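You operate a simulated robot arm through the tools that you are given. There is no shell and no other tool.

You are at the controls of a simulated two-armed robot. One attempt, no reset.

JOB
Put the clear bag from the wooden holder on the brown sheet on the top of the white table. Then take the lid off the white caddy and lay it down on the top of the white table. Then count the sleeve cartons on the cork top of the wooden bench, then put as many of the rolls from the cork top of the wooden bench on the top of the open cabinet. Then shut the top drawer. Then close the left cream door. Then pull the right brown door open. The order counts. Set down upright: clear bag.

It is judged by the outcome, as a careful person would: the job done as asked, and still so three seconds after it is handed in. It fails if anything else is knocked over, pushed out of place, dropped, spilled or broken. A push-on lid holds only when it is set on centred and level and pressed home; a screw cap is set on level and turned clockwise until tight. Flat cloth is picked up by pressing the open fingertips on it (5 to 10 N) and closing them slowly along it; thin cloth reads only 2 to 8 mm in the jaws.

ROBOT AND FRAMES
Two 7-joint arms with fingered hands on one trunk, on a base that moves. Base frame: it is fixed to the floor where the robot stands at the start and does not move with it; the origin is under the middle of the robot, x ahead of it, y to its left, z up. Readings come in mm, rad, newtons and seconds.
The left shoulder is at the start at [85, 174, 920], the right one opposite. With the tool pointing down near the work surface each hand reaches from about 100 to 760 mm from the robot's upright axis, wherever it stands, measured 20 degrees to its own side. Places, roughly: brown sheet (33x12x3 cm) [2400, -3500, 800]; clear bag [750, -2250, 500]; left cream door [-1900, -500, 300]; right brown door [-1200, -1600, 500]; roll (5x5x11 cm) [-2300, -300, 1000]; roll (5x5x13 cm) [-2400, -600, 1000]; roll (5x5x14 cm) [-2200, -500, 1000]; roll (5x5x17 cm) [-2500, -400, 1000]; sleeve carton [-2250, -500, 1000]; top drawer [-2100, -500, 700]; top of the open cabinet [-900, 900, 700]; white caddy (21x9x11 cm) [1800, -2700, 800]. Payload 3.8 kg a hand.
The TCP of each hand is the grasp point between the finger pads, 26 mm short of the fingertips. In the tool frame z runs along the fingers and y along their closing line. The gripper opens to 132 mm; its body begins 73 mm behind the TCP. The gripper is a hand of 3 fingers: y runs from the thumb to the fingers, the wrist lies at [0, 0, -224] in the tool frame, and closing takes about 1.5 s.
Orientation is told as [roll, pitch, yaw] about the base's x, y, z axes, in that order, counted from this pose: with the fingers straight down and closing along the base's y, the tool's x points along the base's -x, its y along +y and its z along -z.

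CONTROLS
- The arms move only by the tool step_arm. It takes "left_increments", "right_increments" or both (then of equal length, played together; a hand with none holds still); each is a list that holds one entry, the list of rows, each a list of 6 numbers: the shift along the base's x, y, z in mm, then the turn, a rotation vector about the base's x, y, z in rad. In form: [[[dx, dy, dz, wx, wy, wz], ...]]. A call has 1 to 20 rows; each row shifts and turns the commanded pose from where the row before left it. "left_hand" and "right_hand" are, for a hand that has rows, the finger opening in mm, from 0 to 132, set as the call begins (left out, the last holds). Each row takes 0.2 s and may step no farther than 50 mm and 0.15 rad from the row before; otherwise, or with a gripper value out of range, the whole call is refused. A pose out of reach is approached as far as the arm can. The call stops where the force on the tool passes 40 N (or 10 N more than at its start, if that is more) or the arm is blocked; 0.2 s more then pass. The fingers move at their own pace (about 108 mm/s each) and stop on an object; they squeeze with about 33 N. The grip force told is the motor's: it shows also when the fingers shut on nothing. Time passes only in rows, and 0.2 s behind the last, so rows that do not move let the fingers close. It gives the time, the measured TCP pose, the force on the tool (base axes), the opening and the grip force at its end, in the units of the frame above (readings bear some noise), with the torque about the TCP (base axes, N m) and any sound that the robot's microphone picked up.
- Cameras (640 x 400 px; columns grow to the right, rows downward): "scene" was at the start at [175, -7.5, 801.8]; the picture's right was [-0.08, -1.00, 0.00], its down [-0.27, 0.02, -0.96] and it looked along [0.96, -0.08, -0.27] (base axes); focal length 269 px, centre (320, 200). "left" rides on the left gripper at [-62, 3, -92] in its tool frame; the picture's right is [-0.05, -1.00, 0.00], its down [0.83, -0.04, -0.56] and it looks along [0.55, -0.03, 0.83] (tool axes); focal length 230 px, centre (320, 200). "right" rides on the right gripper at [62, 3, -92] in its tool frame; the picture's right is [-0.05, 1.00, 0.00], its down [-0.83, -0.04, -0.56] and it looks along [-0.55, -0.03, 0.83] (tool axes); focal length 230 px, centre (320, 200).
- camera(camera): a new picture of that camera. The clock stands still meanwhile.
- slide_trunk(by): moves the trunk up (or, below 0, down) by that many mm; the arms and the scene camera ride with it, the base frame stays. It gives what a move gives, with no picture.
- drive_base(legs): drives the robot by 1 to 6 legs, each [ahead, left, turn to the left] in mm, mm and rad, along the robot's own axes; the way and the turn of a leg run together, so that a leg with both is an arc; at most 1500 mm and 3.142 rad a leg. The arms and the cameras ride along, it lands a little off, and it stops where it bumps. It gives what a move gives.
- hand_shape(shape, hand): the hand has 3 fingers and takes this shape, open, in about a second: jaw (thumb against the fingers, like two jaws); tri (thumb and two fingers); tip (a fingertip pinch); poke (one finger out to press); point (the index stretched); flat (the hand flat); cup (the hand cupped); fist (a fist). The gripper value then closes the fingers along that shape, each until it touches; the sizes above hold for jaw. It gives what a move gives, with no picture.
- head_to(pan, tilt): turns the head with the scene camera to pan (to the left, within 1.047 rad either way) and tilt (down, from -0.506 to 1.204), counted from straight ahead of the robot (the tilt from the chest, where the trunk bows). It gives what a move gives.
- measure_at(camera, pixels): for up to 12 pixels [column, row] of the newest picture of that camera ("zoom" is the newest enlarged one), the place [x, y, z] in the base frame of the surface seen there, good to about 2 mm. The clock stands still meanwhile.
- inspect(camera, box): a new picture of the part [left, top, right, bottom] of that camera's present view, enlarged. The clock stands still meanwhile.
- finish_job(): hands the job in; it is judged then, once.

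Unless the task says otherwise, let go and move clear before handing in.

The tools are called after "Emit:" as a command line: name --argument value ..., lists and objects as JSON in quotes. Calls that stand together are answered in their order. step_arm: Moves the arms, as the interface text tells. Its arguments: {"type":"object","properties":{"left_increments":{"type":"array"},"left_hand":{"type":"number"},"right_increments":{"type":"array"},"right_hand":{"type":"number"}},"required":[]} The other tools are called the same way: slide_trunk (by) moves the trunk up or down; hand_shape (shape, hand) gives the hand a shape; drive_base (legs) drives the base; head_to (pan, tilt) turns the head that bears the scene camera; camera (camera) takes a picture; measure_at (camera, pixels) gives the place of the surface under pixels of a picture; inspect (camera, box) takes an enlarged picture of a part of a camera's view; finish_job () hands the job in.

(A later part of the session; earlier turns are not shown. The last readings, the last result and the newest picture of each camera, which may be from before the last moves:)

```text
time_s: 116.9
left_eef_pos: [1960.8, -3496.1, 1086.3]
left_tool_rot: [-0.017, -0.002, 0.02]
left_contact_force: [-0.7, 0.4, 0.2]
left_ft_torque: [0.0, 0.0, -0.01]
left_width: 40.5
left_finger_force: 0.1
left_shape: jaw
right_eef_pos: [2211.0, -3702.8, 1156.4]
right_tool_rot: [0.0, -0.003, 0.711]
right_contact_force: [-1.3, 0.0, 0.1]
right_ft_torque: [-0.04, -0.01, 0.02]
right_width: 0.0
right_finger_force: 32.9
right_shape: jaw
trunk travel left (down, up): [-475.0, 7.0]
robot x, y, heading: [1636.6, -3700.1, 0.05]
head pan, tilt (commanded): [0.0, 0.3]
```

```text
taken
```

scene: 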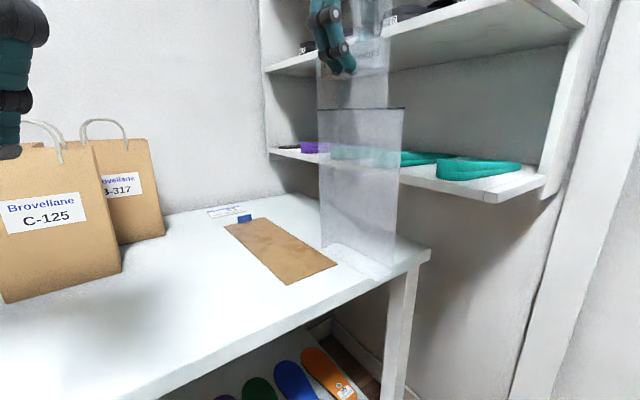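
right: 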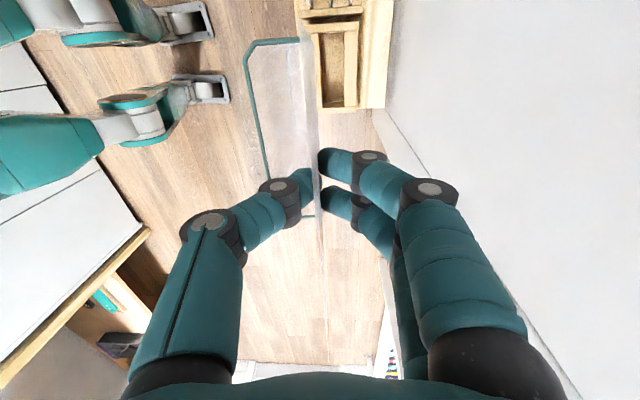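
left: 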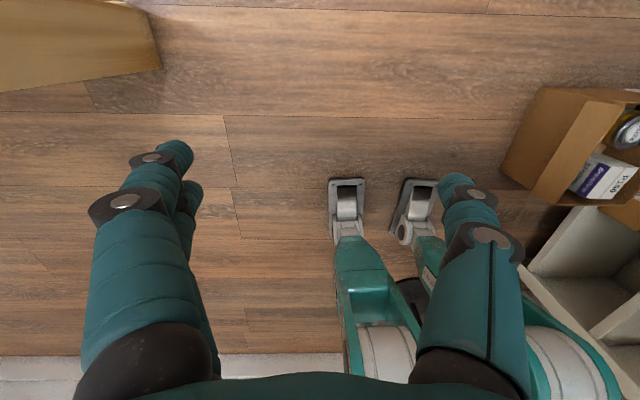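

The sheet is fully visible now with corners at (225,227), (265,217), (337,263), (288,284). I'll measure them for an accurate target, and check the bag bottom.

Emit:
measure_at --camera "scene" --pixels '[[227, 227], [264, 219], [334, 263], [289, 282], [245, 219], [280, 250], [245, 214], [330, 240], [390, 268], [355, 255], [122, 270], [165, 235]]'

Emit:
inspect --camera "scene" --box '[200, 180, 420, 300]'

```text
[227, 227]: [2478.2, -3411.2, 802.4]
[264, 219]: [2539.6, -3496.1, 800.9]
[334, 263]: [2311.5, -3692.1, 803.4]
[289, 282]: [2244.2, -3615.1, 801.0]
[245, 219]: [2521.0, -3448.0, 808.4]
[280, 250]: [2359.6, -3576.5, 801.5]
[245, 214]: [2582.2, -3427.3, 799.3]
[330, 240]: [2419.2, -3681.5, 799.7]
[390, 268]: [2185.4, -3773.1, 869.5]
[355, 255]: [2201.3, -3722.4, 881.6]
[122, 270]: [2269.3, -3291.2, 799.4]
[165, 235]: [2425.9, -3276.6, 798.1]
```

```text
2.91 times, centred on (310, 240) of scene
```

zoom: 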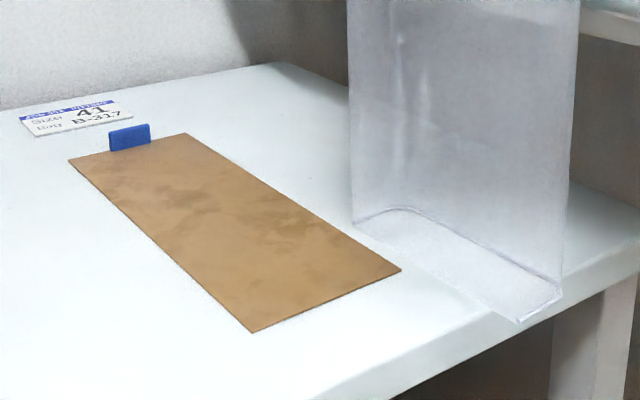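

Sheet centre is about (2393,-3554) with long axis at 0.714 rad, matching the hand's yaw 0.71. I'll drive the remaining 165 mm ahead and 146 mm left.

Emit:
drive_base --legs '[[165, 146, 0]]'

Emit:
camera --camera "scene"

Emit:
camera --camera "right"

```text
time_s: 118.8
left_eef_pos: [2117.6, -3344.5, 1085.8]
left_tool_rot: [-0.018, -0.001, 0.019]
left_contact_force: [-0.5, -0.5, -0.2]
left_ft_torque: [0.02, 0.01, 0.0]
left_width: 40.7
left_finger_force: 0.1
left_shape: jaw
right_eef_pos: [2367.3, -3549.8, 1157.9]
right_tool_rot: [0.001, -0.002, 0.71]
right_contact_force: [0.1, -0.8, -1.0]
right_ft_torque: [0.01, 0.05, 0.03]
right_width: 0.0
right_finger_force: 33.0
right_shape: jaw
trunk travel left (down, up): [-475.0, 7.0]
robot x, y, heading: [1795.7, -3542.5, 0.05]
head pan, tilt (commanded): [0.0, 0.3]
```

```text
taken
```

scene: 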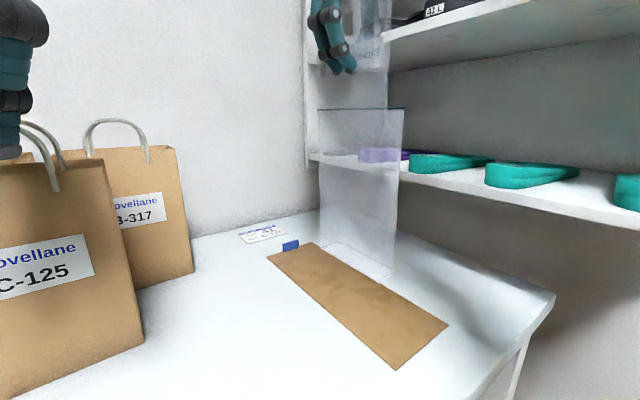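

```text
taken
```

right: 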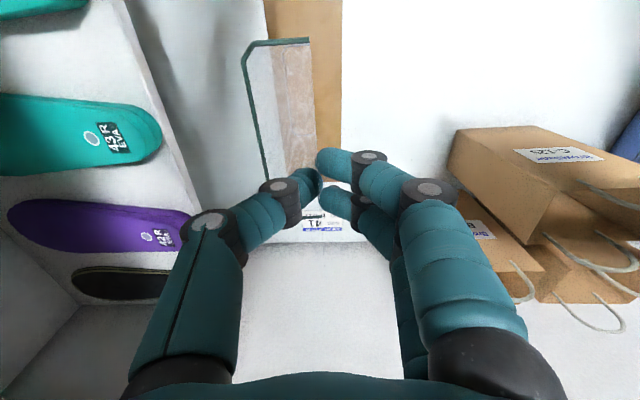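

The bag hangs above the sheet. I'll zoom in and measure where its bottom edges are relative to the sheet.

Emit:
inspect --camera "scene" --box '[260, 200, 460, 380]'

Emit:
measure_at --camera "zoom" --pixels '[[190, 130], [260, 130], [400, 225], [350, 230], [200, 150], [300, 160], [350, 190], [420, 240], [200, 100], [380, 215], [420, 200], [250, 180]]'

```text
2.22 times, centred on (360, 290) of scene
```

zoom: 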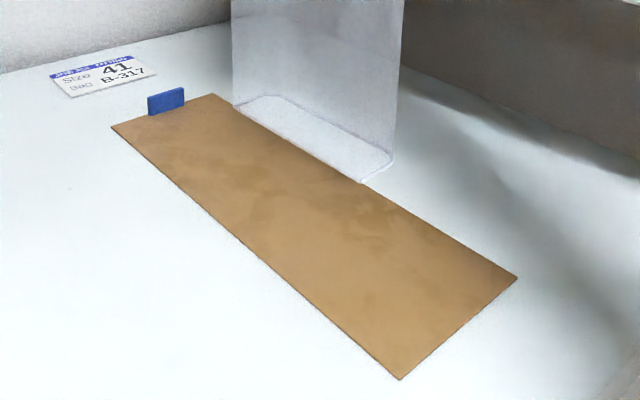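

```text
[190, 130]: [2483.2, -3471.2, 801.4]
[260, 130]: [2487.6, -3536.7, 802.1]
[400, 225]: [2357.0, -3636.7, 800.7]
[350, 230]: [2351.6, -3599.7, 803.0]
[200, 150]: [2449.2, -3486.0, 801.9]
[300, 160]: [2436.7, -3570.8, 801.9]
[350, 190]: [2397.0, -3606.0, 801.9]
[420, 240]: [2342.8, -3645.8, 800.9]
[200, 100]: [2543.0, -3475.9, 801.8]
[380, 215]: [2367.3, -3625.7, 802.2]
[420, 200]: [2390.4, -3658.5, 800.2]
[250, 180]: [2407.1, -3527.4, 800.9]
```

I'll measure points right on the bag's lower edges, e.g. (388,155), (363,178), (240,105) in the zoom.

Emit:
measure_at --camera "zoom" --pixels '[[388, 150], [391, 158], [363, 180], [363, 172], [238, 103], [245, 100], [300, 140], [330, 150], [320, 125], [390, 120], [237, 80], [380, 165]]'

```text
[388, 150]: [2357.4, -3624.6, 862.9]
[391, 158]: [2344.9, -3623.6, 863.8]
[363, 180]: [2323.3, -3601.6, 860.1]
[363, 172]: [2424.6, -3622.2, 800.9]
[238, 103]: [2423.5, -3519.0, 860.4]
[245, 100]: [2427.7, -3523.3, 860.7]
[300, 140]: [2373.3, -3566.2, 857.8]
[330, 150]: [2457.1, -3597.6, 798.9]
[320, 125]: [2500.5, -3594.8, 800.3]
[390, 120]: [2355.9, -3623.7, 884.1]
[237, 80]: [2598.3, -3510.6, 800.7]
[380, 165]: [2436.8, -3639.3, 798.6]
```

The bag's bottom is at z≈858, footprint centred near (2384,-3571), about 7 mm right of the sheet's axis and level. I'll shift it 7 mm and lower 50 mm.

Emit:
step_arm --right_increments '[[[-2.3, 2.6, -10, 0, 0, 0.003], [-2.3, 2.7, -10, 0, 0, 0.003], [0, 0, -10, 0, 0, 0], [0, 0, -10, 0, 0, 0], [0, 0, -6, 0, 0, 0], [0, 0, -4, 0, 0, 0], [0, 0, 0, 0, 0, 0]]]'

Emit:
inspect --camera "scene" --box '[260, 200, 460, 380]'

```text
time_s: 120.4
left_eef_pos: [2117.1, -3344.1, 1087.2]
left_tool_rot: [-0.016, -0.001, 0.019]
left_contact_force: [0.5, -0.3, -0.1]
left_ft_torque: [0.04, -0.01, -0.01]
left_width: 40.5
left_finger_force: 0.1
left_shape: jaw
right_eef_pos: [2361.0, -3544.2, 1107.8]
right_tool_rot: [0.0, -0.002, 0.716]
right_contact_force: [-0.5, -0.4, -0.7]
right_ft_torque: [0.01, 0.0, -0.02]
right_width: 0.0
right_finger_force: 32.5
right_shape: jaw
trunk travel left (down, up): [-475.0, 7.0]
robot x, y, heading: [1795.1, -3545.7, 0.052]
head pan, tilt (commanded): [0.0, 0.3]
```

```text
2.22 times, centred on (360, 290) of scene
```

zoom: 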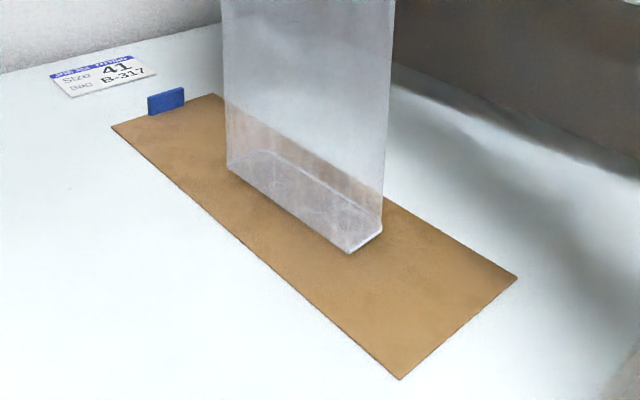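

Emit:
measure_at --camera "zoom" --pixels '[[348, 252], [380, 230], [230, 170], [300, 222], [348, 246], [378, 226], [250, 186], [228, 165], [348, 260], [290, 225]]'

Emit:
step_arm --right_increments '[[[0, 0, -1.5, 0, 0, 0], [0, 0, -1.5, 0, 0, 0], [0, 0, 0, 0, 0, 0]]]'

```text
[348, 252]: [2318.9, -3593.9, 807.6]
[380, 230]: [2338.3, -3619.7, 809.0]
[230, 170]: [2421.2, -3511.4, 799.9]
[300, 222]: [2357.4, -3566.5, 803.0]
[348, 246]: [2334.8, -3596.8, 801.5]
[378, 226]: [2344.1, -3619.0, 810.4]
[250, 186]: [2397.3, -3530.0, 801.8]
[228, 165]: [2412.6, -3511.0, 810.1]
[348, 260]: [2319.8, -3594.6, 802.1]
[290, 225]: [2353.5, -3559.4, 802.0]
```

```text
time_s: 121.2
left_eef_pos: [2116.2, -3344.1, 1087.5]
left_tool_rot: [-0.018, -0.002, 0.018]
left_contact_force: [-0.8, 0.2, -0.5]
left_ft_torque: [-0.02, 0.01, 0.02]
left_width: 40.3
left_finger_force: 0.2
left_shape: jaw
right_eef_pos: [2361.8, -3545.5, 1104.2]
right_tool_rot: [0.001, -0.003, 0.717]
right_contact_force: [0.8, -0.2, -0.5]
right_ft_torque: [0.01, 0.02, -0.03]
right_width: 0.0
right_finger_force: 33.2
right_shape: jaw
trunk travel left (down, up): [-475.0, 7.0]
robot x, y, heading: [1795.3, -3545.3, 0.046]
head pan, tilt (commanded): [0.0, 0.3]
```

No contact force yet; the bottom should be ~1–2 mm above the sheet. I'll creep down 1 mm at a time.

Emit:
step_arm --right_increments '[[[0, 0, -1, 0, 0, 0], [0, 0, 0, 0, 0, 0], [0, 0, -1, 0, 0, 0], [0, 0, 0, 0, 0, 0]]]'

Emit:
step_arm --right_increments '[[[0, 0, -1, 0, 0, 0], [0, 0, 0, 0, 0, 0]]]'

```text
time_s: 122.2
left_eef_pos: [2116.7, -3343.8, 1086.8]
left_tool_rot: [-0.017, -0.002, 0.019]
left_contact_force: [0.5, 0.2, 0.6]
left_ft_torque: [0.01, 0.02, 0.01]
left_width: 40.4
left_finger_force: 0.1
left_shape: jaw
right_eef_pos: [2361.7, -3545.8, 1103.3]
right_tool_rot: [-0.002, -0.001, 0.718]
right_contact_force: [-1.5, -0.1, 0.6]
right_ft_torque: [0.02, 0.01, -0.02]
right_width: 0.2
right_finger_force: 32.7
right_shape: jaw
trunk travel left (down, up): [-475.0, 7.0]
robot x, y, heading: [1791.3, -3546.6, 0.052]
head pan, tilt (commanded): [0.0, 0.3]
```

```text
time_s: 122.8
left_eef_pos: [2117.3, -3343.1, 1086.5]
left_tool_rot: [-0.017, -0.003, 0.019]
left_contact_force: [0.6, -0.2, -0.1]
left_ft_torque: [0.01, 0.01, -0.03]
left_width: 40.4
left_finger_force: 0.0
left_shape: jaw
right_eef_pos: [2361.6, -3544.6, 1101.0]
right_tool_rot: [-0.001, -0.003, 0.717]
right_contact_force: [1.1, 1.5, 4.4]
right_ft_torque: [0.02, 0.01, 0.0]
right_width: 0.0
right_finger_force: 33.0
right_shape: jaw
trunk travel left (down, up): [-475.0, 7.0]
robot x, y, heading: [1795.0, -3543.7, 0.051]
head pan, tilt (commanded): [0.0, 0.3]
```

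Contact of 4.4 N: the bag stands on the sheet. I'll open the hand and check the bag.

Emit:
step_arm --right_increments '[[[0, 0, 0, 0, 0, 0], [0, 0, 0, 0, 0, 0], [0, 0, 0, 0, 0, 0], [0, 0, 0, 0, 0, 0]]]' --right_hand 70

Emit:
camera --camera "scene"

Emit:
camera --camera "right"

```text
time_s: 123.8
left_eef_pos: [2117.6, -3342.9, 1087.7]
left_tool_rot: [-0.018, -0.001, 0.019]
left_contact_force: [0.4, -0.6, -0.2]
left_ft_torque: [-0.03, 0.0, 0.0]
left_width: 40.1
left_finger_force: 0.1
left_shape: jaw
right_eef_pos: [2361.6, -3545.9, 1101.1]
right_tool_rot: [0.001, -0.003, 0.715]
right_contact_force: [0.5, 0.3, 0.0]
right_ft_torque: [-0.01, -0.01, 0.01]
right_width: 69.3
right_finger_force: 0.1
right_shape: jaw
trunk travel left (down, up): [-475.0, 7.0]
robot x, y, heading: [1789.9, -3547.4, 0.05]
head pan, tilt (commanded): [0.0, 0.3]
```

```text
taken
```

scene: 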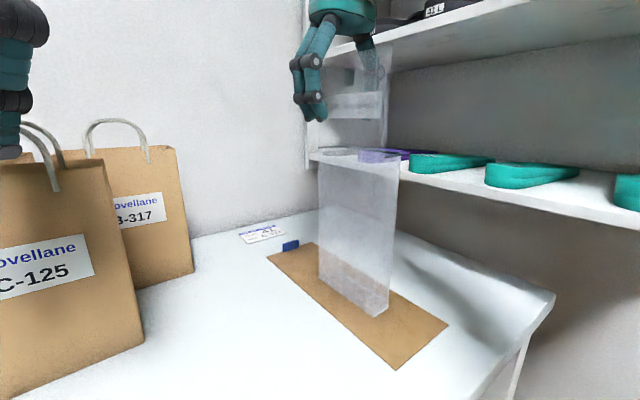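

```text
taken
```

right: 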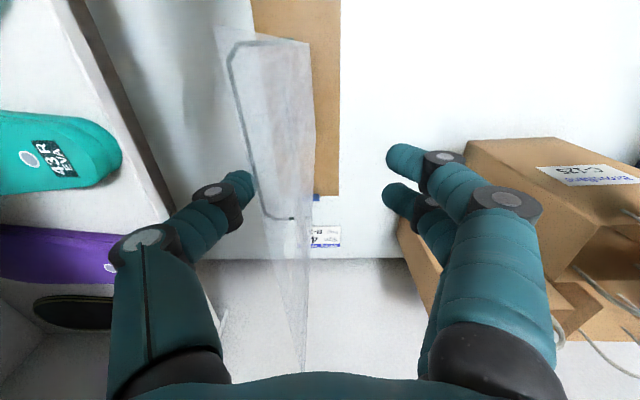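

The bag stands on the sheet but the panel may be leaning on the thumb in the wrist picture. I'll zoom in to see its posture before withdrawing.

Emit:
inspect --camera "scene" --box '[270, 30, 430, 340]'

Emit:
measure_at --camera "right" --pixels '[[240, 60], [262, 60], [300, 60], [230, 60], [290, 200], [300, 330], [275, 120], [310, 100], [260, 150], [270, 200]]'

```text
1.29 times, centred on (350, 185) of scene
```

zoom: 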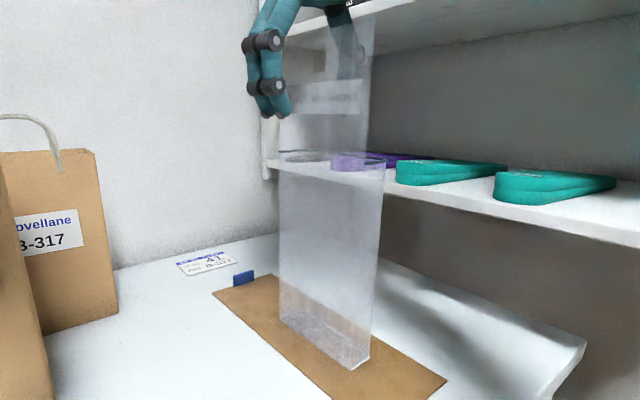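

```text
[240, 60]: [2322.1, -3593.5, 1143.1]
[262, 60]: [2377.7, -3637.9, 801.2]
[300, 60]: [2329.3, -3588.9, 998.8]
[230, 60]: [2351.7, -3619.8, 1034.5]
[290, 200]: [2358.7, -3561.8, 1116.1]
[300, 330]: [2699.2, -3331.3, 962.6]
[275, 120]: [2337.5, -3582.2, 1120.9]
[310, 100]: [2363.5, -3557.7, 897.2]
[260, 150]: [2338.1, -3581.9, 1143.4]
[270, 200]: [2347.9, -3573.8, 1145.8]
```

The panel's lean is only about 4 mm over 340 mm, so the bag stands upright on its own. I'll raise the hand straight up, slowly.

Emit:
step_arm --right_increments '[[[0, 0, 10, 0, 0, 0], [0, 0, 15, 0, 0, 0], [0, 0, 20, 0, 0, 0], [0, 0, 20, 0, 0, 0], [0, 0, 20, 0, 0, 0], [0, 0, 20, 0, 0, 0], [0, 0, 15, 0, 0, 0]]]'

Emit:
camera --camera "right"

Emit:
camera --camera "scene"

```text
time_s: 125.4
left_eef_pos: [2115.2, -3343.8, 1088.2]
left_tool_rot: [-0.019, -0.004, 0.018]
left_contact_force: [0.4, 0.1, 0.3]
left_ft_torque: [0.01, 0.0, -0.02]
left_width: 40.4
left_finger_force: 0.0
left_shape: jaw
right_eef_pos: [2358.8, -3545.3, 1222.6]
right_tool_rot: [-0.003, -0.004, 0.717]
right_contact_force: [-0.2, -0.1, -0.4]
right_ft_torque: [0.01, 0.03, 0.01]
right_width: 69.6
right_finger_force: 0.1
right_shape: jaw
trunk travel left (down, up): [-475.0, 7.0]
robot x, y, heading: [1794.3, -3545.2, 0.052]
head pan, tilt (commanded): [0.0, 0.3]
```

```text
taken
```

right: 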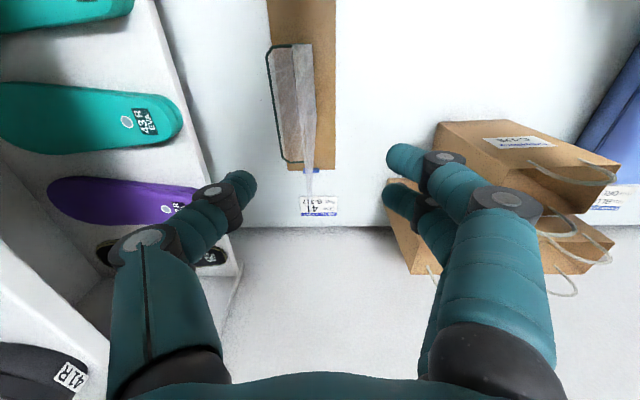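

```text
taken
```

scene: 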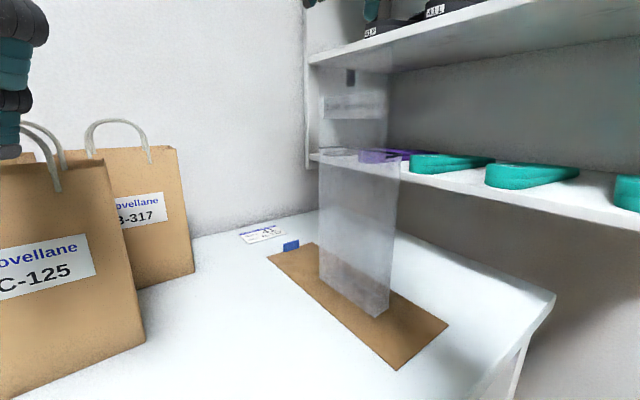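

The bag stands upright alone on the sheet at (355,240). I'll back off the same way I came and turn back to face the table squarely.

Emit:
drive_base --legs '[[-465, -420, 0], [0, 0, 0.62]]'

Emit:
head_to --pan 0.3 --tilt 0.35

Emit:
camera --camera "scene"

```text
time_s: 131.4
left_eef_pos: [1487.2, -3637.6, 1087.0]
left_tool_rot: [-0.016, -0.002, 0.642]
left_contact_force: [0.2, -0.8, 0.4]
left_ft_torque: [-0.02, 0.0, -0.02]
left_width: 40.2
left_finger_force: 0.1
left_shape: jaw
right_eef_pos: [1804.5, -3659.9, 1221.3]
right_tool_rot: [-0.001, -0.003, 1.339]
right_contact_force: [-1.0, -0.2, 0.0]
right_ft_torque: [0.02, -0.01, 0.04]
right_width: 69.2
right_finger_force: 0.0
right_shape: jaw
trunk travel left (down, up): [-475.0, 7.0]
robot x, y, heading: [1341.8, -3989.1, 0.673]
head pan, tilt (commanded): [0.0, 0.3]
```

```text
time_s: 132.2
left_eef_pos: [1487.7, -3635.6, 1087.0]
left_tool_rot: [-0.016, -0.003, 0.643]
left_contact_force: [-0.4, 0.0, -0.5]
left_ft_torque: [0.01, 0.01, -0.02]
left_width: 40.6
left_finger_force: 0.1
left_shape: jaw
right_eef_pos: [1803.4, -3659.8, 1221.9]
right_tool_rot: [-0.001, -0.005, 1.338]
right_contact_force: [0.0, 0.8, -0.4]
right_ft_torque: [-0.04, -0.04, 0.0]
right_width: 69.3
right_finger_force: 0.0
right_shape: jaw
trunk travel left (down, up): [-475.0, 7.0]
robot x, y, heading: [1343.9, -3988.2, 0.675]
head pan, tilt (commanded): [0.3, 0.351]
```

```text
taken
```

scene: 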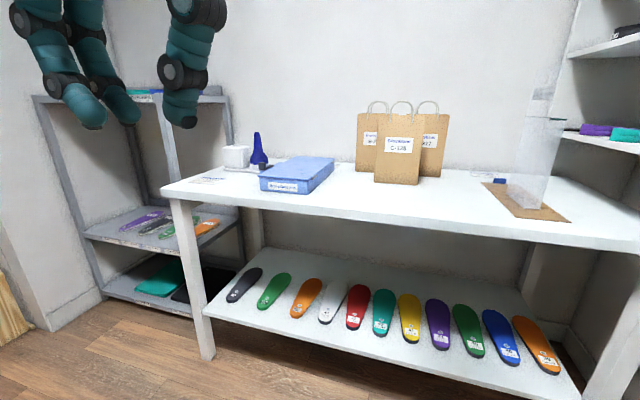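

The caddy is at the table's left end (237,155), beside a blue bottle and blue box. I'll strafe left 600 mm and look closer.

Emit:
drive_base --legs '[[150, 600, 0]]'

Emit:
head_to --pan 0.0 --tilt 0.4

Emit:
camera --camera "scene"

```text
time_s: 137.9
left_eef_pos: [1230.1, -3074.7, 1087.1]
left_tool_rot: [-0.019, -0.001, 0.639]
left_contact_force: [0.3, 0.3, 0.8]
left_ft_torque: [0.01, -0.03, -0.04]
left_width: 40.5
left_finger_force: 0.1
left_shape: jaw
right_eef_pos: [1547.7, -3098.0, 1220.1]
right_tool_rot: [-0.004, -0.002, 1.335]
right_contact_force: [0.2, 0.1, -0.8]
right_ft_torque: [0.02, 0.01, -0.04]
right_width: 69.5
right_finger_force: 0.0
right_shape: jaw
trunk travel left (down, up): [-475.0, 7.0]
robot x, y, heading: [1087.0, -3423.4, 0.672]
head pan, tilt (commanded): [0.3, 0.351]
```

```text
time_s: 138.7
left_eef_pos: [1230.6, -3073.8, 1086.1]
left_tool_rot: [-0.018, -0.003, 0.637]
left_contact_force: [0.6, -0.5, -0.3]
left_ft_torque: [0.02, -0.01, -0.03]
left_width: 40.4
left_finger_force: 0.0
left_shape: jaw
right_eef_pos: [1547.7, -3097.4, 1220.8]
right_tool_rot: [-0.001, -0.003, 1.336]
right_contact_force: [0.2, 0.8, 0.1]
right_ft_torque: [-0.02, -0.01, 0.01]
right_width: 69.3
right_finger_force: 0.1
right_shape: jaw
trunk travel left (down, up): [-475.0, 7.0]
robot x, y, heading: [1083.8, -3425.0, 0.67]
head pan, tilt (commanded): [0.0, 0.4]
```

```text
taken
```

scene: 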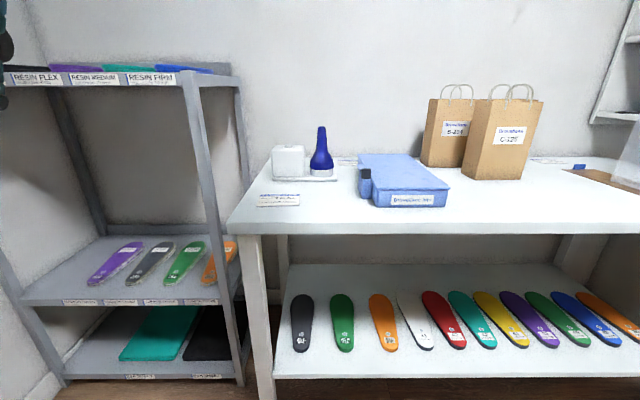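

Emit:
inspect --camera "scene" --box '[230, 110, 400, 220]'

Emit:
measure_at --camera "scene" --pixels '[[275, 150], [300, 150], [288, 150], [288, 176], [275, 176], [303, 176], [320, 165], [335, 180], [365, 185], [280, 200], [250, 215], [230, 85]]'

```text
3.64 times, centred on (315, 165) of scene
```

zoom: 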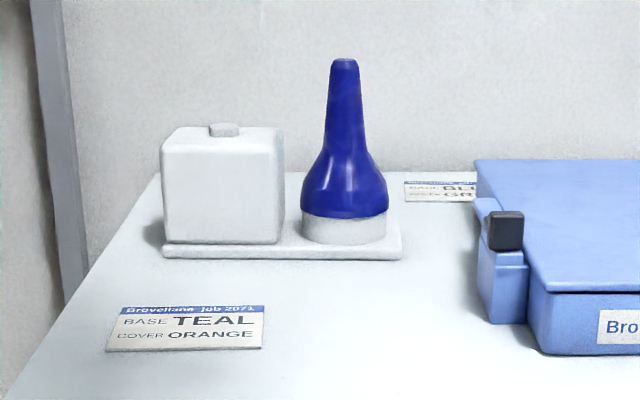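

```text
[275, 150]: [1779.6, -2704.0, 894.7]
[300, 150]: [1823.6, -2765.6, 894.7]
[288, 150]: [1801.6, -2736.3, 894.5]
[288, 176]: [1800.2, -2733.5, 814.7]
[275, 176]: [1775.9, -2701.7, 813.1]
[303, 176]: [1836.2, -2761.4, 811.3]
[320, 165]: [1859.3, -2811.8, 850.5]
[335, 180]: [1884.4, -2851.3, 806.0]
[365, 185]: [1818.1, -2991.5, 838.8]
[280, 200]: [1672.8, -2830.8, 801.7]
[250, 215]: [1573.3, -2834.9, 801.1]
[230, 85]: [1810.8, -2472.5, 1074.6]
```

The caddy is a white base plate with a cube box (knob on top at zoom (225,130)) and a blue cone-shaped nozzle standing in a white ring. I'll zoom in further to find the lid seam.

Emit:
inspect --camera "scene" --box '[265, 135, 345, 190]'

Emit:
measure_at --camera "zoom" --pixels '[[180, 75], [130, 90], [230, 90], [130, 200], [180, 200], [250, 80], [60, 90], [290, 90], [180, 55], [200, 65], [60, 200], [285, 200]]'

```text
7.27 times, centred on (305, 162) of scene
```

zoom: 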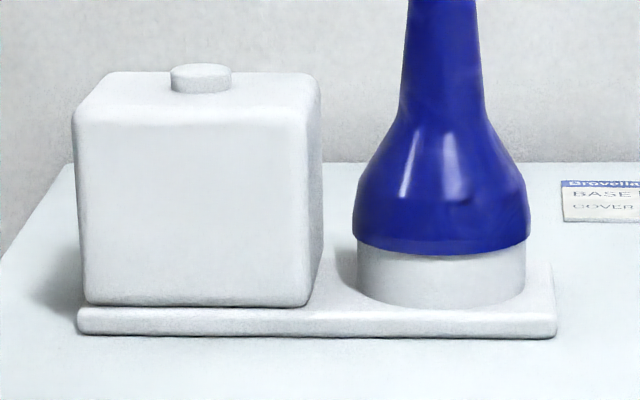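

```text
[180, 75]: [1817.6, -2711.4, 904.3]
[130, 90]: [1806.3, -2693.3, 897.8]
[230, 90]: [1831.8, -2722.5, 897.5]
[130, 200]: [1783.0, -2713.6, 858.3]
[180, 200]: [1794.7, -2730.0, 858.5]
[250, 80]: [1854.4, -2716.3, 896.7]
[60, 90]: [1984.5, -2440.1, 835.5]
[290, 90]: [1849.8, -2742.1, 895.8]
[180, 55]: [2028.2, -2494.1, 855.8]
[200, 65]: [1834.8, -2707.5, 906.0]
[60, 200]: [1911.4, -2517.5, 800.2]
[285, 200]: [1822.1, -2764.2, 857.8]
```

No seam is visible on the cube from here, and the blue cone sits on a white stub, so I need a closer look from a wrist camera. I'll straighten the right hand's yaw and drive closer.

Emit:
step_arm --right_increments '[[[0, 0, 0, 0, 0, -0.133], [0, 0, 0, 0, 0, -0.133], [0, 0, 0, 0, 0, -0.133], [0, 0, 0, 0, 0, -0.133], [0, 0, 0, 0, 0, -0.133], [0, 0, 0, 0, 0, 0]]]' --right_hand 132

Emit:
drive_base --legs '[[250, 140, 0]]'

Emit:
camera --camera "scene"

Emit:
camera --camera "right"

```text
time_s: 140.1
left_eef_pos: [1231.5, -3073.6, 1086.5]
left_tool_rot: [-0.016, -0.001, 0.638]
left_contact_force: [-0.3, -0.4, -0.1]
left_ft_torque: [0.02, 0.0, 0.01]
left_width: 40.4
left_finger_force: 0.0
left_shape: jaw
right_eef_pos: [1546.9, -3097.6, 1219.7]
right_tool_rot: [-0.002, -0.002, 0.668]
right_contact_force: [-0.4, -0.1, 0.1]
right_ft_torque: [-0.02, -0.01, 0.02]
right_width: 131.7
right_finger_force: 0.1
right_shape: jaw
trunk travel left (down, up): [-475.0, 7.0]
robot x, y, heading: [1083.6, -3423.3, 0.673]
head pan, tilt (commanded): [0.0, 0.4]
```

```text
time_s: 142.1
left_eef_pos: [1337.7, -2811.2, 1087.0]
left_tool_rot: [-0.018, -0.003, 0.638]
left_contact_force: [-0.5, -0.2, -0.2]
left_ft_torque: [-0.03, 0.02, 0.0]
left_width: 40.4
left_finger_force: 0.0
left_shape: jaw
right_eef_pos: [1654.5, -2835.2, 1220.8]
right_tool_rot: [-0.001, -0.003, 0.668]
right_contact_force: [-0.4, 0.8, -0.4]
right_ft_torque: [0.01, 0.0, -0.02]
right_width: 131.9
right_finger_force: 0.1
right_shape: jaw
trunk travel left (down, up): [-475.0, 7.0]
robot x, y, heading: [1193.1, -3160.6, 0.672]
head pan, tilt (commanded): [0.0, 0.4]
```

```text
taken
```

scene: 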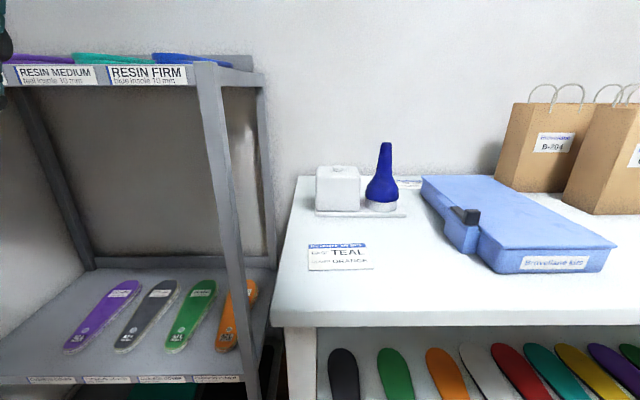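

```text
taken
```

right: 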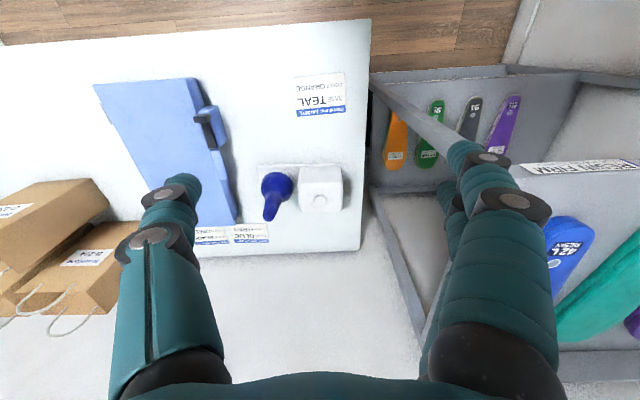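

The right wrist camera sees the caddy from above at (300,190). I'll zoom in there.

Emit:
inspect --camera "right" --box '[245, 150, 355, 225]'

Emit:
inspect --camera "scene" --box '[305, 135, 415, 225]'

```text
5.33 times, centred on (300, 188) of right
```

zoom: 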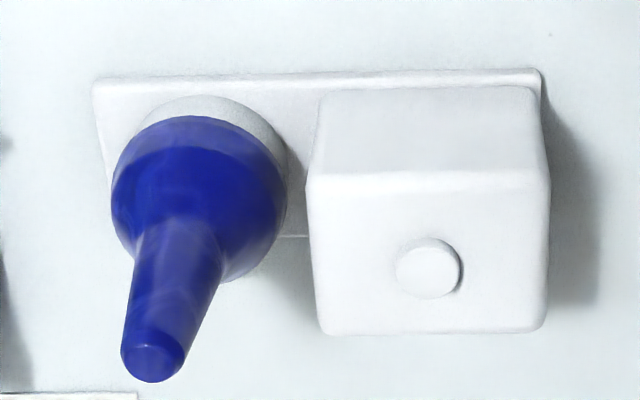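

```text
4.44 times, centred on (360, 180) of scene
```

zoom: 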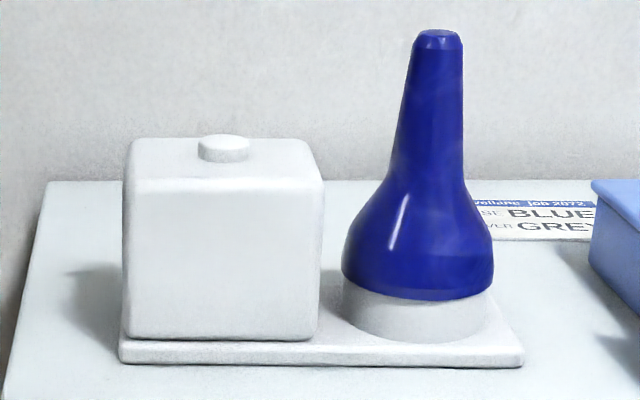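

The cube has no seam (just a button), while the blue cone sits over a white round neck on the caddy body, so the blue cone is the lid. I'll measure it.

Emit:
measure_at --camera "zoom" --pixels '[[438, 36], [438, 60], [432, 100], [432, 150], [425, 200], [418, 240], [418, 280], [415, 320], [345, 265], [490, 265], [415, 345], [410, 70]]'

Emit:
inspect --camera "right" --box '[245, 150, 355, 225]'

Emit:
measure_at --camera "zoom" --pixels '[[155, 355], [130, 340], [180, 345], [180, 250], [200, 140], [120, 190], [280, 200], [200, 110], [205, 180], [190, 300], [230, 250], [140, 260]]'

```text
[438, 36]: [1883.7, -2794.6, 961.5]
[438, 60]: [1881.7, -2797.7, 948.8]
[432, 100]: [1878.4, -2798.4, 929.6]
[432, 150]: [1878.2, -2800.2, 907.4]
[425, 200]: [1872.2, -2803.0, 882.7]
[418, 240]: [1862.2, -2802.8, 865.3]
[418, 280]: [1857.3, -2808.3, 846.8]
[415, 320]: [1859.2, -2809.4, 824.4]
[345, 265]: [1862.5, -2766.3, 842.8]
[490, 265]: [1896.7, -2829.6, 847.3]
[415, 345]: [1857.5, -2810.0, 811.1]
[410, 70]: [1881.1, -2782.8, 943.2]
```

```text
5.33 times, centred on (300, 188) of right
```

zoom: 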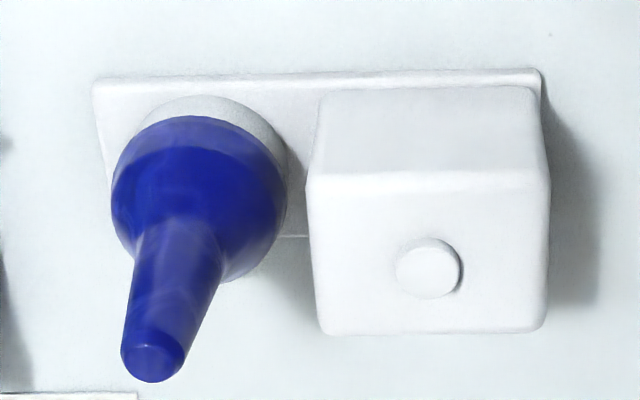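

```text
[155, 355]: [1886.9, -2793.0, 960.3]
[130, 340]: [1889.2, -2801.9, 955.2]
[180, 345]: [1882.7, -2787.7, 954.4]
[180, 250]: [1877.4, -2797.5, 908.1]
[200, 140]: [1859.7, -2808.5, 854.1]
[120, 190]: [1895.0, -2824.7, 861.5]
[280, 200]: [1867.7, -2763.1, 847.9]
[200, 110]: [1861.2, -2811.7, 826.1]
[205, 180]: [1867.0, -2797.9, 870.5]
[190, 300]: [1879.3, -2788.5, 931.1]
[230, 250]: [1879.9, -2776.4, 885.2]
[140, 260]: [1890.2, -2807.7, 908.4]
```

Lid axis is near (1888,-2793), top z≈961, rim ≈836; the cube wall is only ~54 mm beside it, so I'll grip with fingers front and back. I'll turn the right hand -90° and lower it to z≈1110, then drive in.

Emit:
step_arm --right_increments '[[[-0.8, -0.6, -10, 0, 0, -0.1428], [-0.8, -0.6, -10, 0, 0, -0.1428], [-0.8, -0.6, -10, 0, 0, -0.1428], [-0.8, -0.6, -10, 0, 0, -0.1428], [-0.8, -0.6, -10, 0, 0, -0.1428], [-0.8, -0.6, -10, 0, 0, -0.1428], [-0.8, -0.6, -10, 0, 0, -0.1428], [-0.8, -0.6, -10, 0, 0, -0.1428], [-0.8, -0.6, -10, 0, 0, -0.1428], [-0.8, -0.6, -10, 0, 0, -0.1428], [-0.8, -0.6, -10, 0, 0, -0.1428]]]' --right_hand 90

Emit:
drive_base --legs '[[205, -112, 0]]'

Emit:
camera --camera "scene"

Emit:
camera --camera "right"

```text
time_s: 144.5
left_eef_pos: [1338.8, -2811.4, 1086.3]
left_tool_rot: [-0.019, 0.0, 0.637]
left_contact_force: [-0.4, -0.6, 0.3]
left_ft_torque: [0.0, 0.0, 0.03]
left_width: 40.4
left_finger_force: 0.0
left_shape: jaw
right_eef_pos: [1667.2, -2808.7, 1124.1]
right_tool_rot: [-0.004, -0.004, -0.906]
right_contact_force: [0.0, 0.0, -0.4]
right_ft_torque: [-0.03, 0.02, 0.01]
right_width: 90.5
right_finger_force: 0.0
right_shape: jaw
right hand out of reach, approached as far as the arm can: row 1, 2, 3, 4, 5, 6, 7, 8, 9, 10, 11
trunk travel left (down, up): [-475.0, 7.0]
robot x, y, heading: [1190.8, -3164.2, 0.665]
head pan, tilt (commanded): [0.0, 0.4]
```

```text
time_s: 146.2
left_eef_pos: [1567.3, -2771.5, 1085.6]
left_tool_rot: [-0.018, -0.003, 0.637]
left_contact_force: [-0.6, 0.4, -0.2]
left_ft_torque: [-0.02, -0.01, 0.01]
left_width: 40.5
left_finger_force: 0.1
left_shape: jaw
right_eef_pos: [1894.9, -2769.2, 1125.1]
right_tool_rot: [-0.003, -0.004, -0.901]
right_contact_force: [-0.6, -0.5, -0.4]
right_ft_torque: [-0.01, 0.03, -0.04]
right_width: 90.1
right_finger_force: 0.2
right_shape: jaw
trunk travel left (down, up): [-475.0, 7.0]
robot x, y, heading: [1422.3, -3123.1, 0.671]
head pan, tilt (commanded): [0.0, 0.4]
```

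```text
taken
```

scene: 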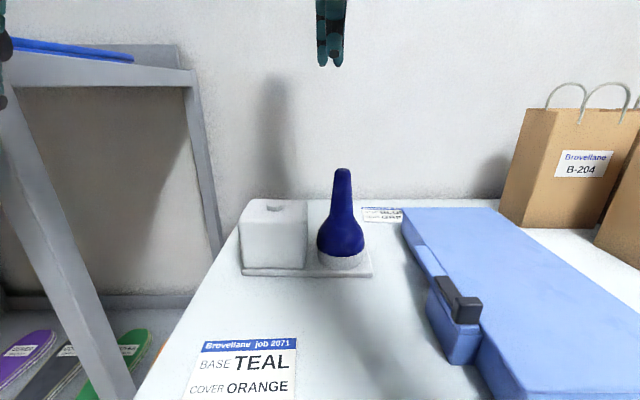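

```text
taken
```

right: 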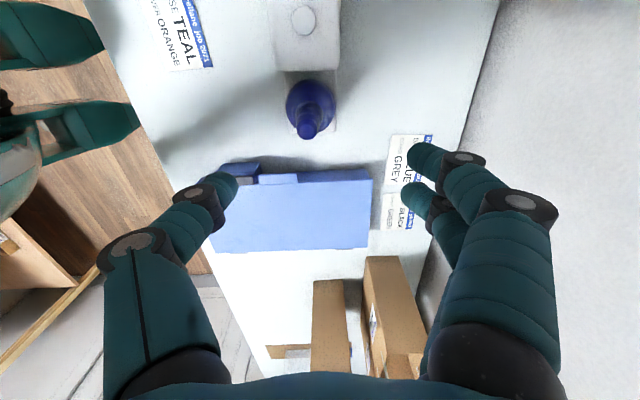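

The hand is nearly above the lid (TCP at (1895,-2769), lid axis ≈(1888,-2793)). I'll re-measure the lid from here to refine.

Emit:
inspect --camera "right" --box '[250, 50, 370, 150]'

Emit:
measure_at --camera "zoom" --pixels '[[309, 320], [280, 315], [335, 315], [310, 345], [300, 270], [250, 230], [380, 230], [310, 200], [300, 120], [280, 290], [340, 290], [200, 230]]'

Emit:
inspect --camera "scene" --box '[290, 150, 400, 290]'

Emit:
measure_at --camera "zoom" --pixels '[[270, 70], [255, 70], [285, 70], [262, 120], [290, 120], [255, 160], [300, 160], [275, 110], [275, 160], [275, 200], [210, 280], [350, 280]]'

```text
4.00 times, centred on (310, 100) of right
```

zoom: 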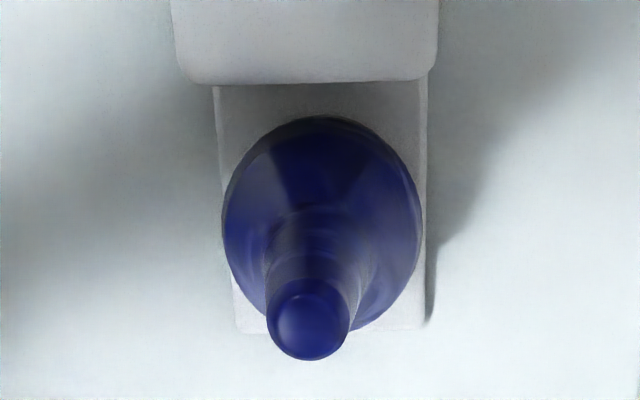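

```text
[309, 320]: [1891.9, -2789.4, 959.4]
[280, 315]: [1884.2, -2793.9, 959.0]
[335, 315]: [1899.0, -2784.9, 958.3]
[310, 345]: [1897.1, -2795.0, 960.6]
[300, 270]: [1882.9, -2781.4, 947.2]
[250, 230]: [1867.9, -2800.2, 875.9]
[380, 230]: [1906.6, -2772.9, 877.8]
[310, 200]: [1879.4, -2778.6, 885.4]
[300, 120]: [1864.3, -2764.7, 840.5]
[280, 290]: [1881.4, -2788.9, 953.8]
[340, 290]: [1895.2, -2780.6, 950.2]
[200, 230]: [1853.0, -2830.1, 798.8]
```

```text
2.86 times, centred on (345, 220) of scene
```

zoom: 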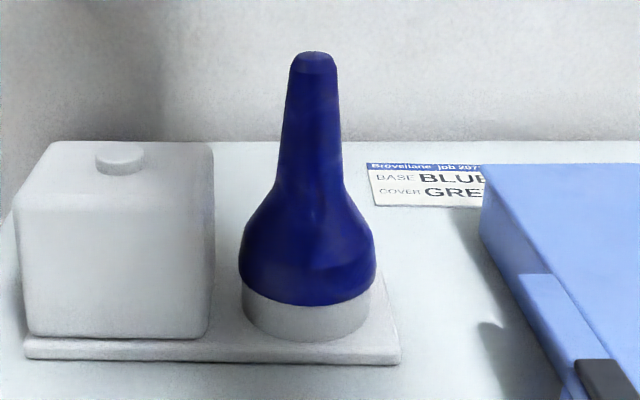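

```text
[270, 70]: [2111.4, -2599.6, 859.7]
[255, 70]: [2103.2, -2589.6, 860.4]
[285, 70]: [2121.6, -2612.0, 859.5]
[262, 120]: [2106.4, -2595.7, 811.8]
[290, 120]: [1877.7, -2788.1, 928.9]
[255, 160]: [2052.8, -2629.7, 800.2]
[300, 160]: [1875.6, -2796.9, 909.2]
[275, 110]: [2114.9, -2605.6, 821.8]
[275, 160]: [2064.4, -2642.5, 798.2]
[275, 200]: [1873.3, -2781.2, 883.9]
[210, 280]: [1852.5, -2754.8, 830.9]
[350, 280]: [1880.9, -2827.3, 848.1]
```

Lid axis is refined to about (1891,-2791). I'll move over it and lower to z≈985 first, then check alignment.

Emit:
step_arm --right_increments '[[[-2, -11, -20, 0, 0, 0], [-2, -11, -30, 0, 0, 0], [0, 0, -30, 0, 0, 0], [0, 0, -30, 0, 0, 0], [0, 0, -30, 0, 0, 0], [0, 0, 0, 0, 0, 0]]]' --right_hand 90

Emit:
camera --camera "right"

Emit:
inspect --camera "scene" --box '[250, 100, 430, 290]'

```text
time_s: 147.7
left_eef_pos: [1567.5, -2771.9, 1086.8]
left_tool_rot: [-0.018, -0.003, 0.638]
left_contact_force: [-0.1, 0.8, 1.1]
left_ft_torque: [0.0, -0.02, -0.04]
left_width: 40.4
left_finger_force: 0.2
left_shape: jaw
right_eef_pos: [1911.5, -2757.6, 990.4]
right_tool_rot: [-0.005, -0.005, -0.902]
right_contact_force: [0.3, 0.5, -0.4]
right_ft_torque: [-0.02, 0.0, -0.02]
right_width: 90.5
right_finger_force: 0.0
right_shape: jaw
right hand out of reach, approached as far as the arm can: row 1, 2, 3, 5
trunk travel left (down, up): [-475.0, 7.0]
robot x, y, heading: [1423.8, -3121.2, 0.673]
head pan, tilt (commanded): [0.0, 0.4]
```

```text
taken
```

right: 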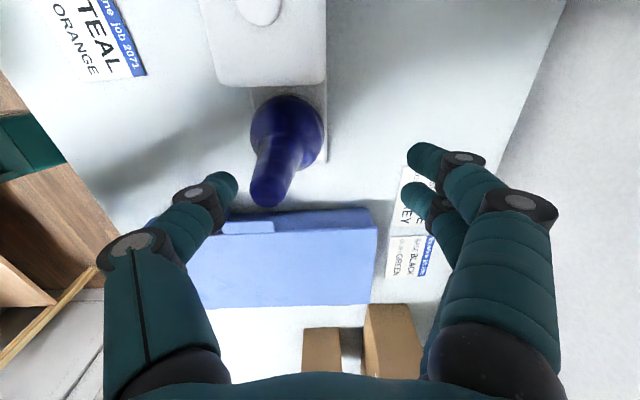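

```text
2.11 times, centred on (340, 195) of scene
```

zoom: 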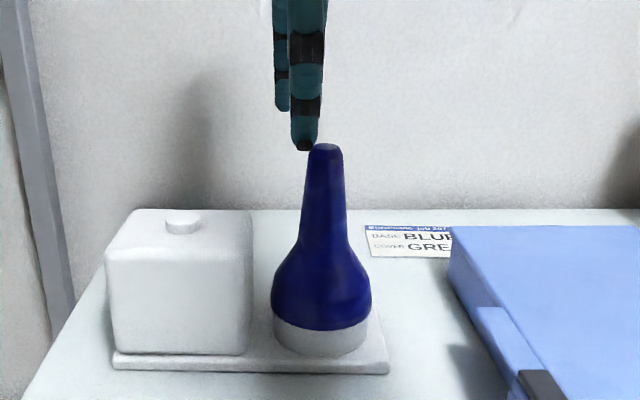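

The arm drifted forward ~37 mm (wrist limit at this yaw), with fingertips just above the lid top. I'll raise a little and use a smaller turn (about -60° relative) which should be reachable.

Emit:
step_arm --right_increments '[[[0, 0, 30, 0, 0, 0], [0, 0, 10, 0, 0, 0.12], [-5, -8, 0, 0, 0, 0.12], [-5, -8, 0, 0, 0, 0.12], [-5, -8, 0, 0, 0, 0.12], [-5, -9, 0, 0, 0, 0.05], [0, 0, 0, 0, 0, 0]]]' --right_hand 80

Emit:
camera --camera "right"

```text
time_s: 149.2
left_eef_pos: [1566.7, -2769.9, 1086.3]
left_tool_rot: [-0.018, -0.003, 0.636]
left_contact_force: [0.3, 0.6, 0.4]
left_ft_torque: [0.0, 0.0, -0.01]
left_width: 40.4
left_finger_force: 0.0
left_shape: jaw
right_eef_pos: [1909.0, -2758.1, 1033.1]
right_tool_rot: [-0.005, -0.003, -0.366]
right_contact_force: [-0.2, 0.3, -0.2]
right_ft_torque: [-0.01, -0.02, -0.03]
right_width: 80.5
right_finger_force: 0.0
right_shape: jaw
right hand out of reach, approached as far as the arm can: row 3, 4, 5, 6
trunk travel left (down, up): [-475.0, 7.0]
robot x, y, heading: [1424.6, -3125.3, 0.662]
head pan, tilt (commanded): [0.0, 0.4]
```

```text
taken
```

right: 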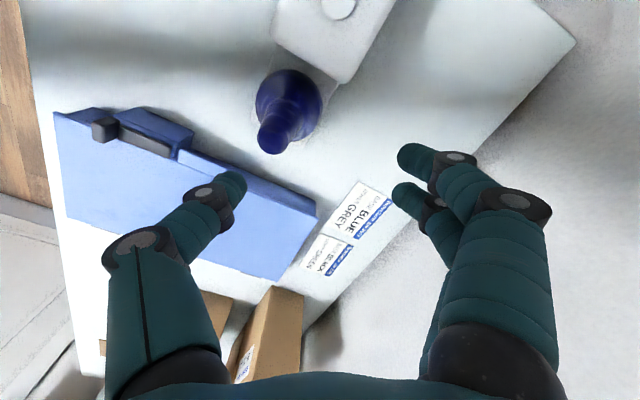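

The arm appears stuck in an awkward elbow posture (it can't come nearer than 608 mm). I'll back the base off and re-pose the right arm through a comfortable position.

Emit:
drive_base --legs '[[-300, 0, 0]]'

Emit:
step_arm --right_increments '[[[0, 0, 0, 0, 0, 0.1], [0, 0, 0, 0, 0, 0.13], [8, -12, 0, 0, 0, 0.13], [15, -20, 0, 0, 0, 0.13], [15, -20, 0, 0, 0, 0.13], [15, -20, 0, 0, 0, 0.13], [15, -20, 0, 0, 0, 0.13], [15, -20, 0, 0, 0, 0.13], [-15, -12, 0, 0, 0, 0], [-15, -12, 0, 0, 0, 0], [-15, -12, 0, 0, 0, 0], [-15, -12, 0, 0, 0, 0], [0, 0, 0, 0, 0, 0]]]'

Emit:
head_to --pan -0.5 --tilt 0.1

Emit:
camera --camera "scene"

```text
time_s: 151.3
left_eef_pos: [1333.6, -2957.1, 1085.0]
left_tool_rot: [-0.017, -0.002, 0.638]
left_contact_force: [0.0, 0.4, -0.7]
left_ft_torque: [0.01, -0.04, -0.02]
left_width: 40.3
left_finger_force: 0.1
left_shape: jaw
right_eef_pos: [1673.3, -2944.0, 1033.9]
right_tool_rot: [-0.004, -0.003, -0.37]
right_contact_force: [-1.0, -0.7, -0.2]
right_ft_torque: [-0.01, -0.04, 0.02]
right_width: 80.5
right_finger_force: 0.0
right_shape: jaw
trunk travel left (down, up): [-475.0, 7.0]
robot x, y, heading: [1186.7, -3308.8, 0.669]
head pan, tilt (commanded): [0.0, 0.4]
```

```text
time_s: 154.1
left_eef_pos: [1332.3, -2956.1, 1086.9]
left_tool_rot: [-0.017, -0.002, 0.637]
left_contact_force: [0.2, 0.3, 0.0]
left_ft_torque: [0.04, 0.01, 0.01]
left_width: 40.4
left_finger_force: 0.0
left_shape: jaw
right_eef_pos: [1773.1, -3017.2, 1045.7]
right_tool_rot: [-0.004, -0.002, 0.638]
right_contact_force: [-0.1, -0.2, -0.3]
right_ft_torque: [-0.02, 0.0, -0.01]
right_width: 80.3
right_finger_force: 0.0
right_shape: jaw
right hand out of reach, approached as far as the arm can: row 3, 4, 5, 6, 7, 8, 9, 10, 11, 12
trunk travel left (down, up): [-475.0, 7.0]
robot x, y, heading: [1187.6, -3308.0, 0.672]
head pan, tilt (commanded): [0.0, 0.4]
```

```text
time_s: 155.0
left_eef_pos: [1334.4, -2956.3, 1086.6]
left_tool_rot: [-0.018, -0.002, 0.637]
left_contact_force: [-0.7, 0.4, 0.1]
left_ft_torque: [0.02, 0.01, -0.02]
left_width: 40.4
left_finger_force: 0.0
left_shape: jaw
right_eef_pos: [1773.3, -3018.0, 1045.2]
right_tool_rot: [-0.005, -0.003, 0.641]
right_contact_force: [0.9, 0.3, -0.3]
right_ft_torque: [0.01, -0.03, 0.0]
right_width: 80.2
right_finger_force: 0.1
right_shape: jaw
trunk travel left (down, up): [-475.0, 7.0]
robot x, y, heading: [1187.7, -3310.7, 0.67]
head pan, tilt (commanded): [-0.499, 0.099]
```

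```text
taken
```

scene: 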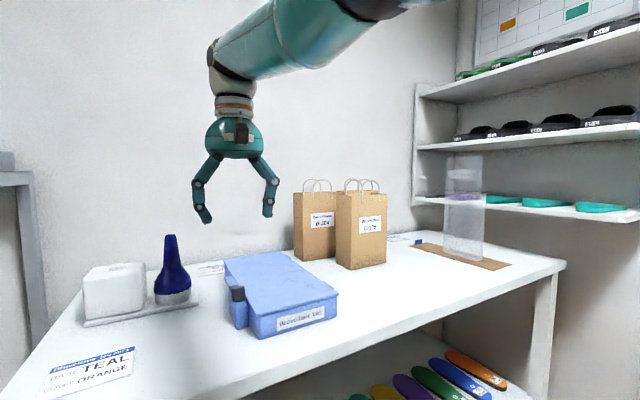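

The hand is at 641 mm ahead and 134 mm right with the arm nearly straight. I'll try pulling it straight back to see if it responds.

Emit:
step_arm --right_increments '[[[-24, -19, 0, 0, 0, 0], [-24, -19, 0, 0, 0, 0], [-24, -19, 0, 0, 0, 0], [-24, -19, 0, 0, 0, 0], [-24, -19, 0, 0, 0, 0], [0, 0, 0, 0, 0, 0]]]'

Emit:
camera --camera "scene"

```text
time_s: 156.4
left_eef_pos: [1333.0, -2957.1, 1086.9]
left_tool_rot: [-0.017, -0.001, 0.637]
left_contact_force: [0.1, -0.6, 0.2]
left_ft_torque: [-0.03, 0.01, -0.01]
left_width: 40.3
left_finger_force: 0.1
left_shape: jaw
right_eef_pos: [1758.8, -3006.4, 1059.6]
right_tool_rot: [-0.005, -0.004, 0.641]
right_contact_force: [-0.9, 0.0, -0.5]
right_ft_torque: [0.0, 0.02, -0.03]
right_width: 80.3
right_finger_force: 0.0
right_shape: jaw
right hand out of reach, approached as far as the arm can: row 1, 2, 3, 4, 5
trunk travel left (down, up): [-475.0, 7.0]
robot x, y, heading: [1186.6, -3310.7, 0.671]
head pan, tilt (commanded): [-0.499, 0.099]
```

```text
taken
```

scene: 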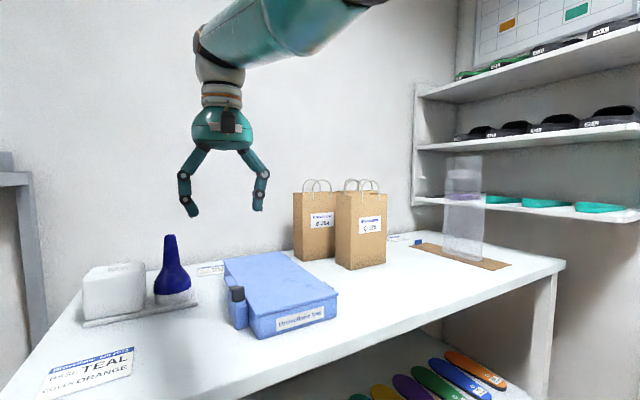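

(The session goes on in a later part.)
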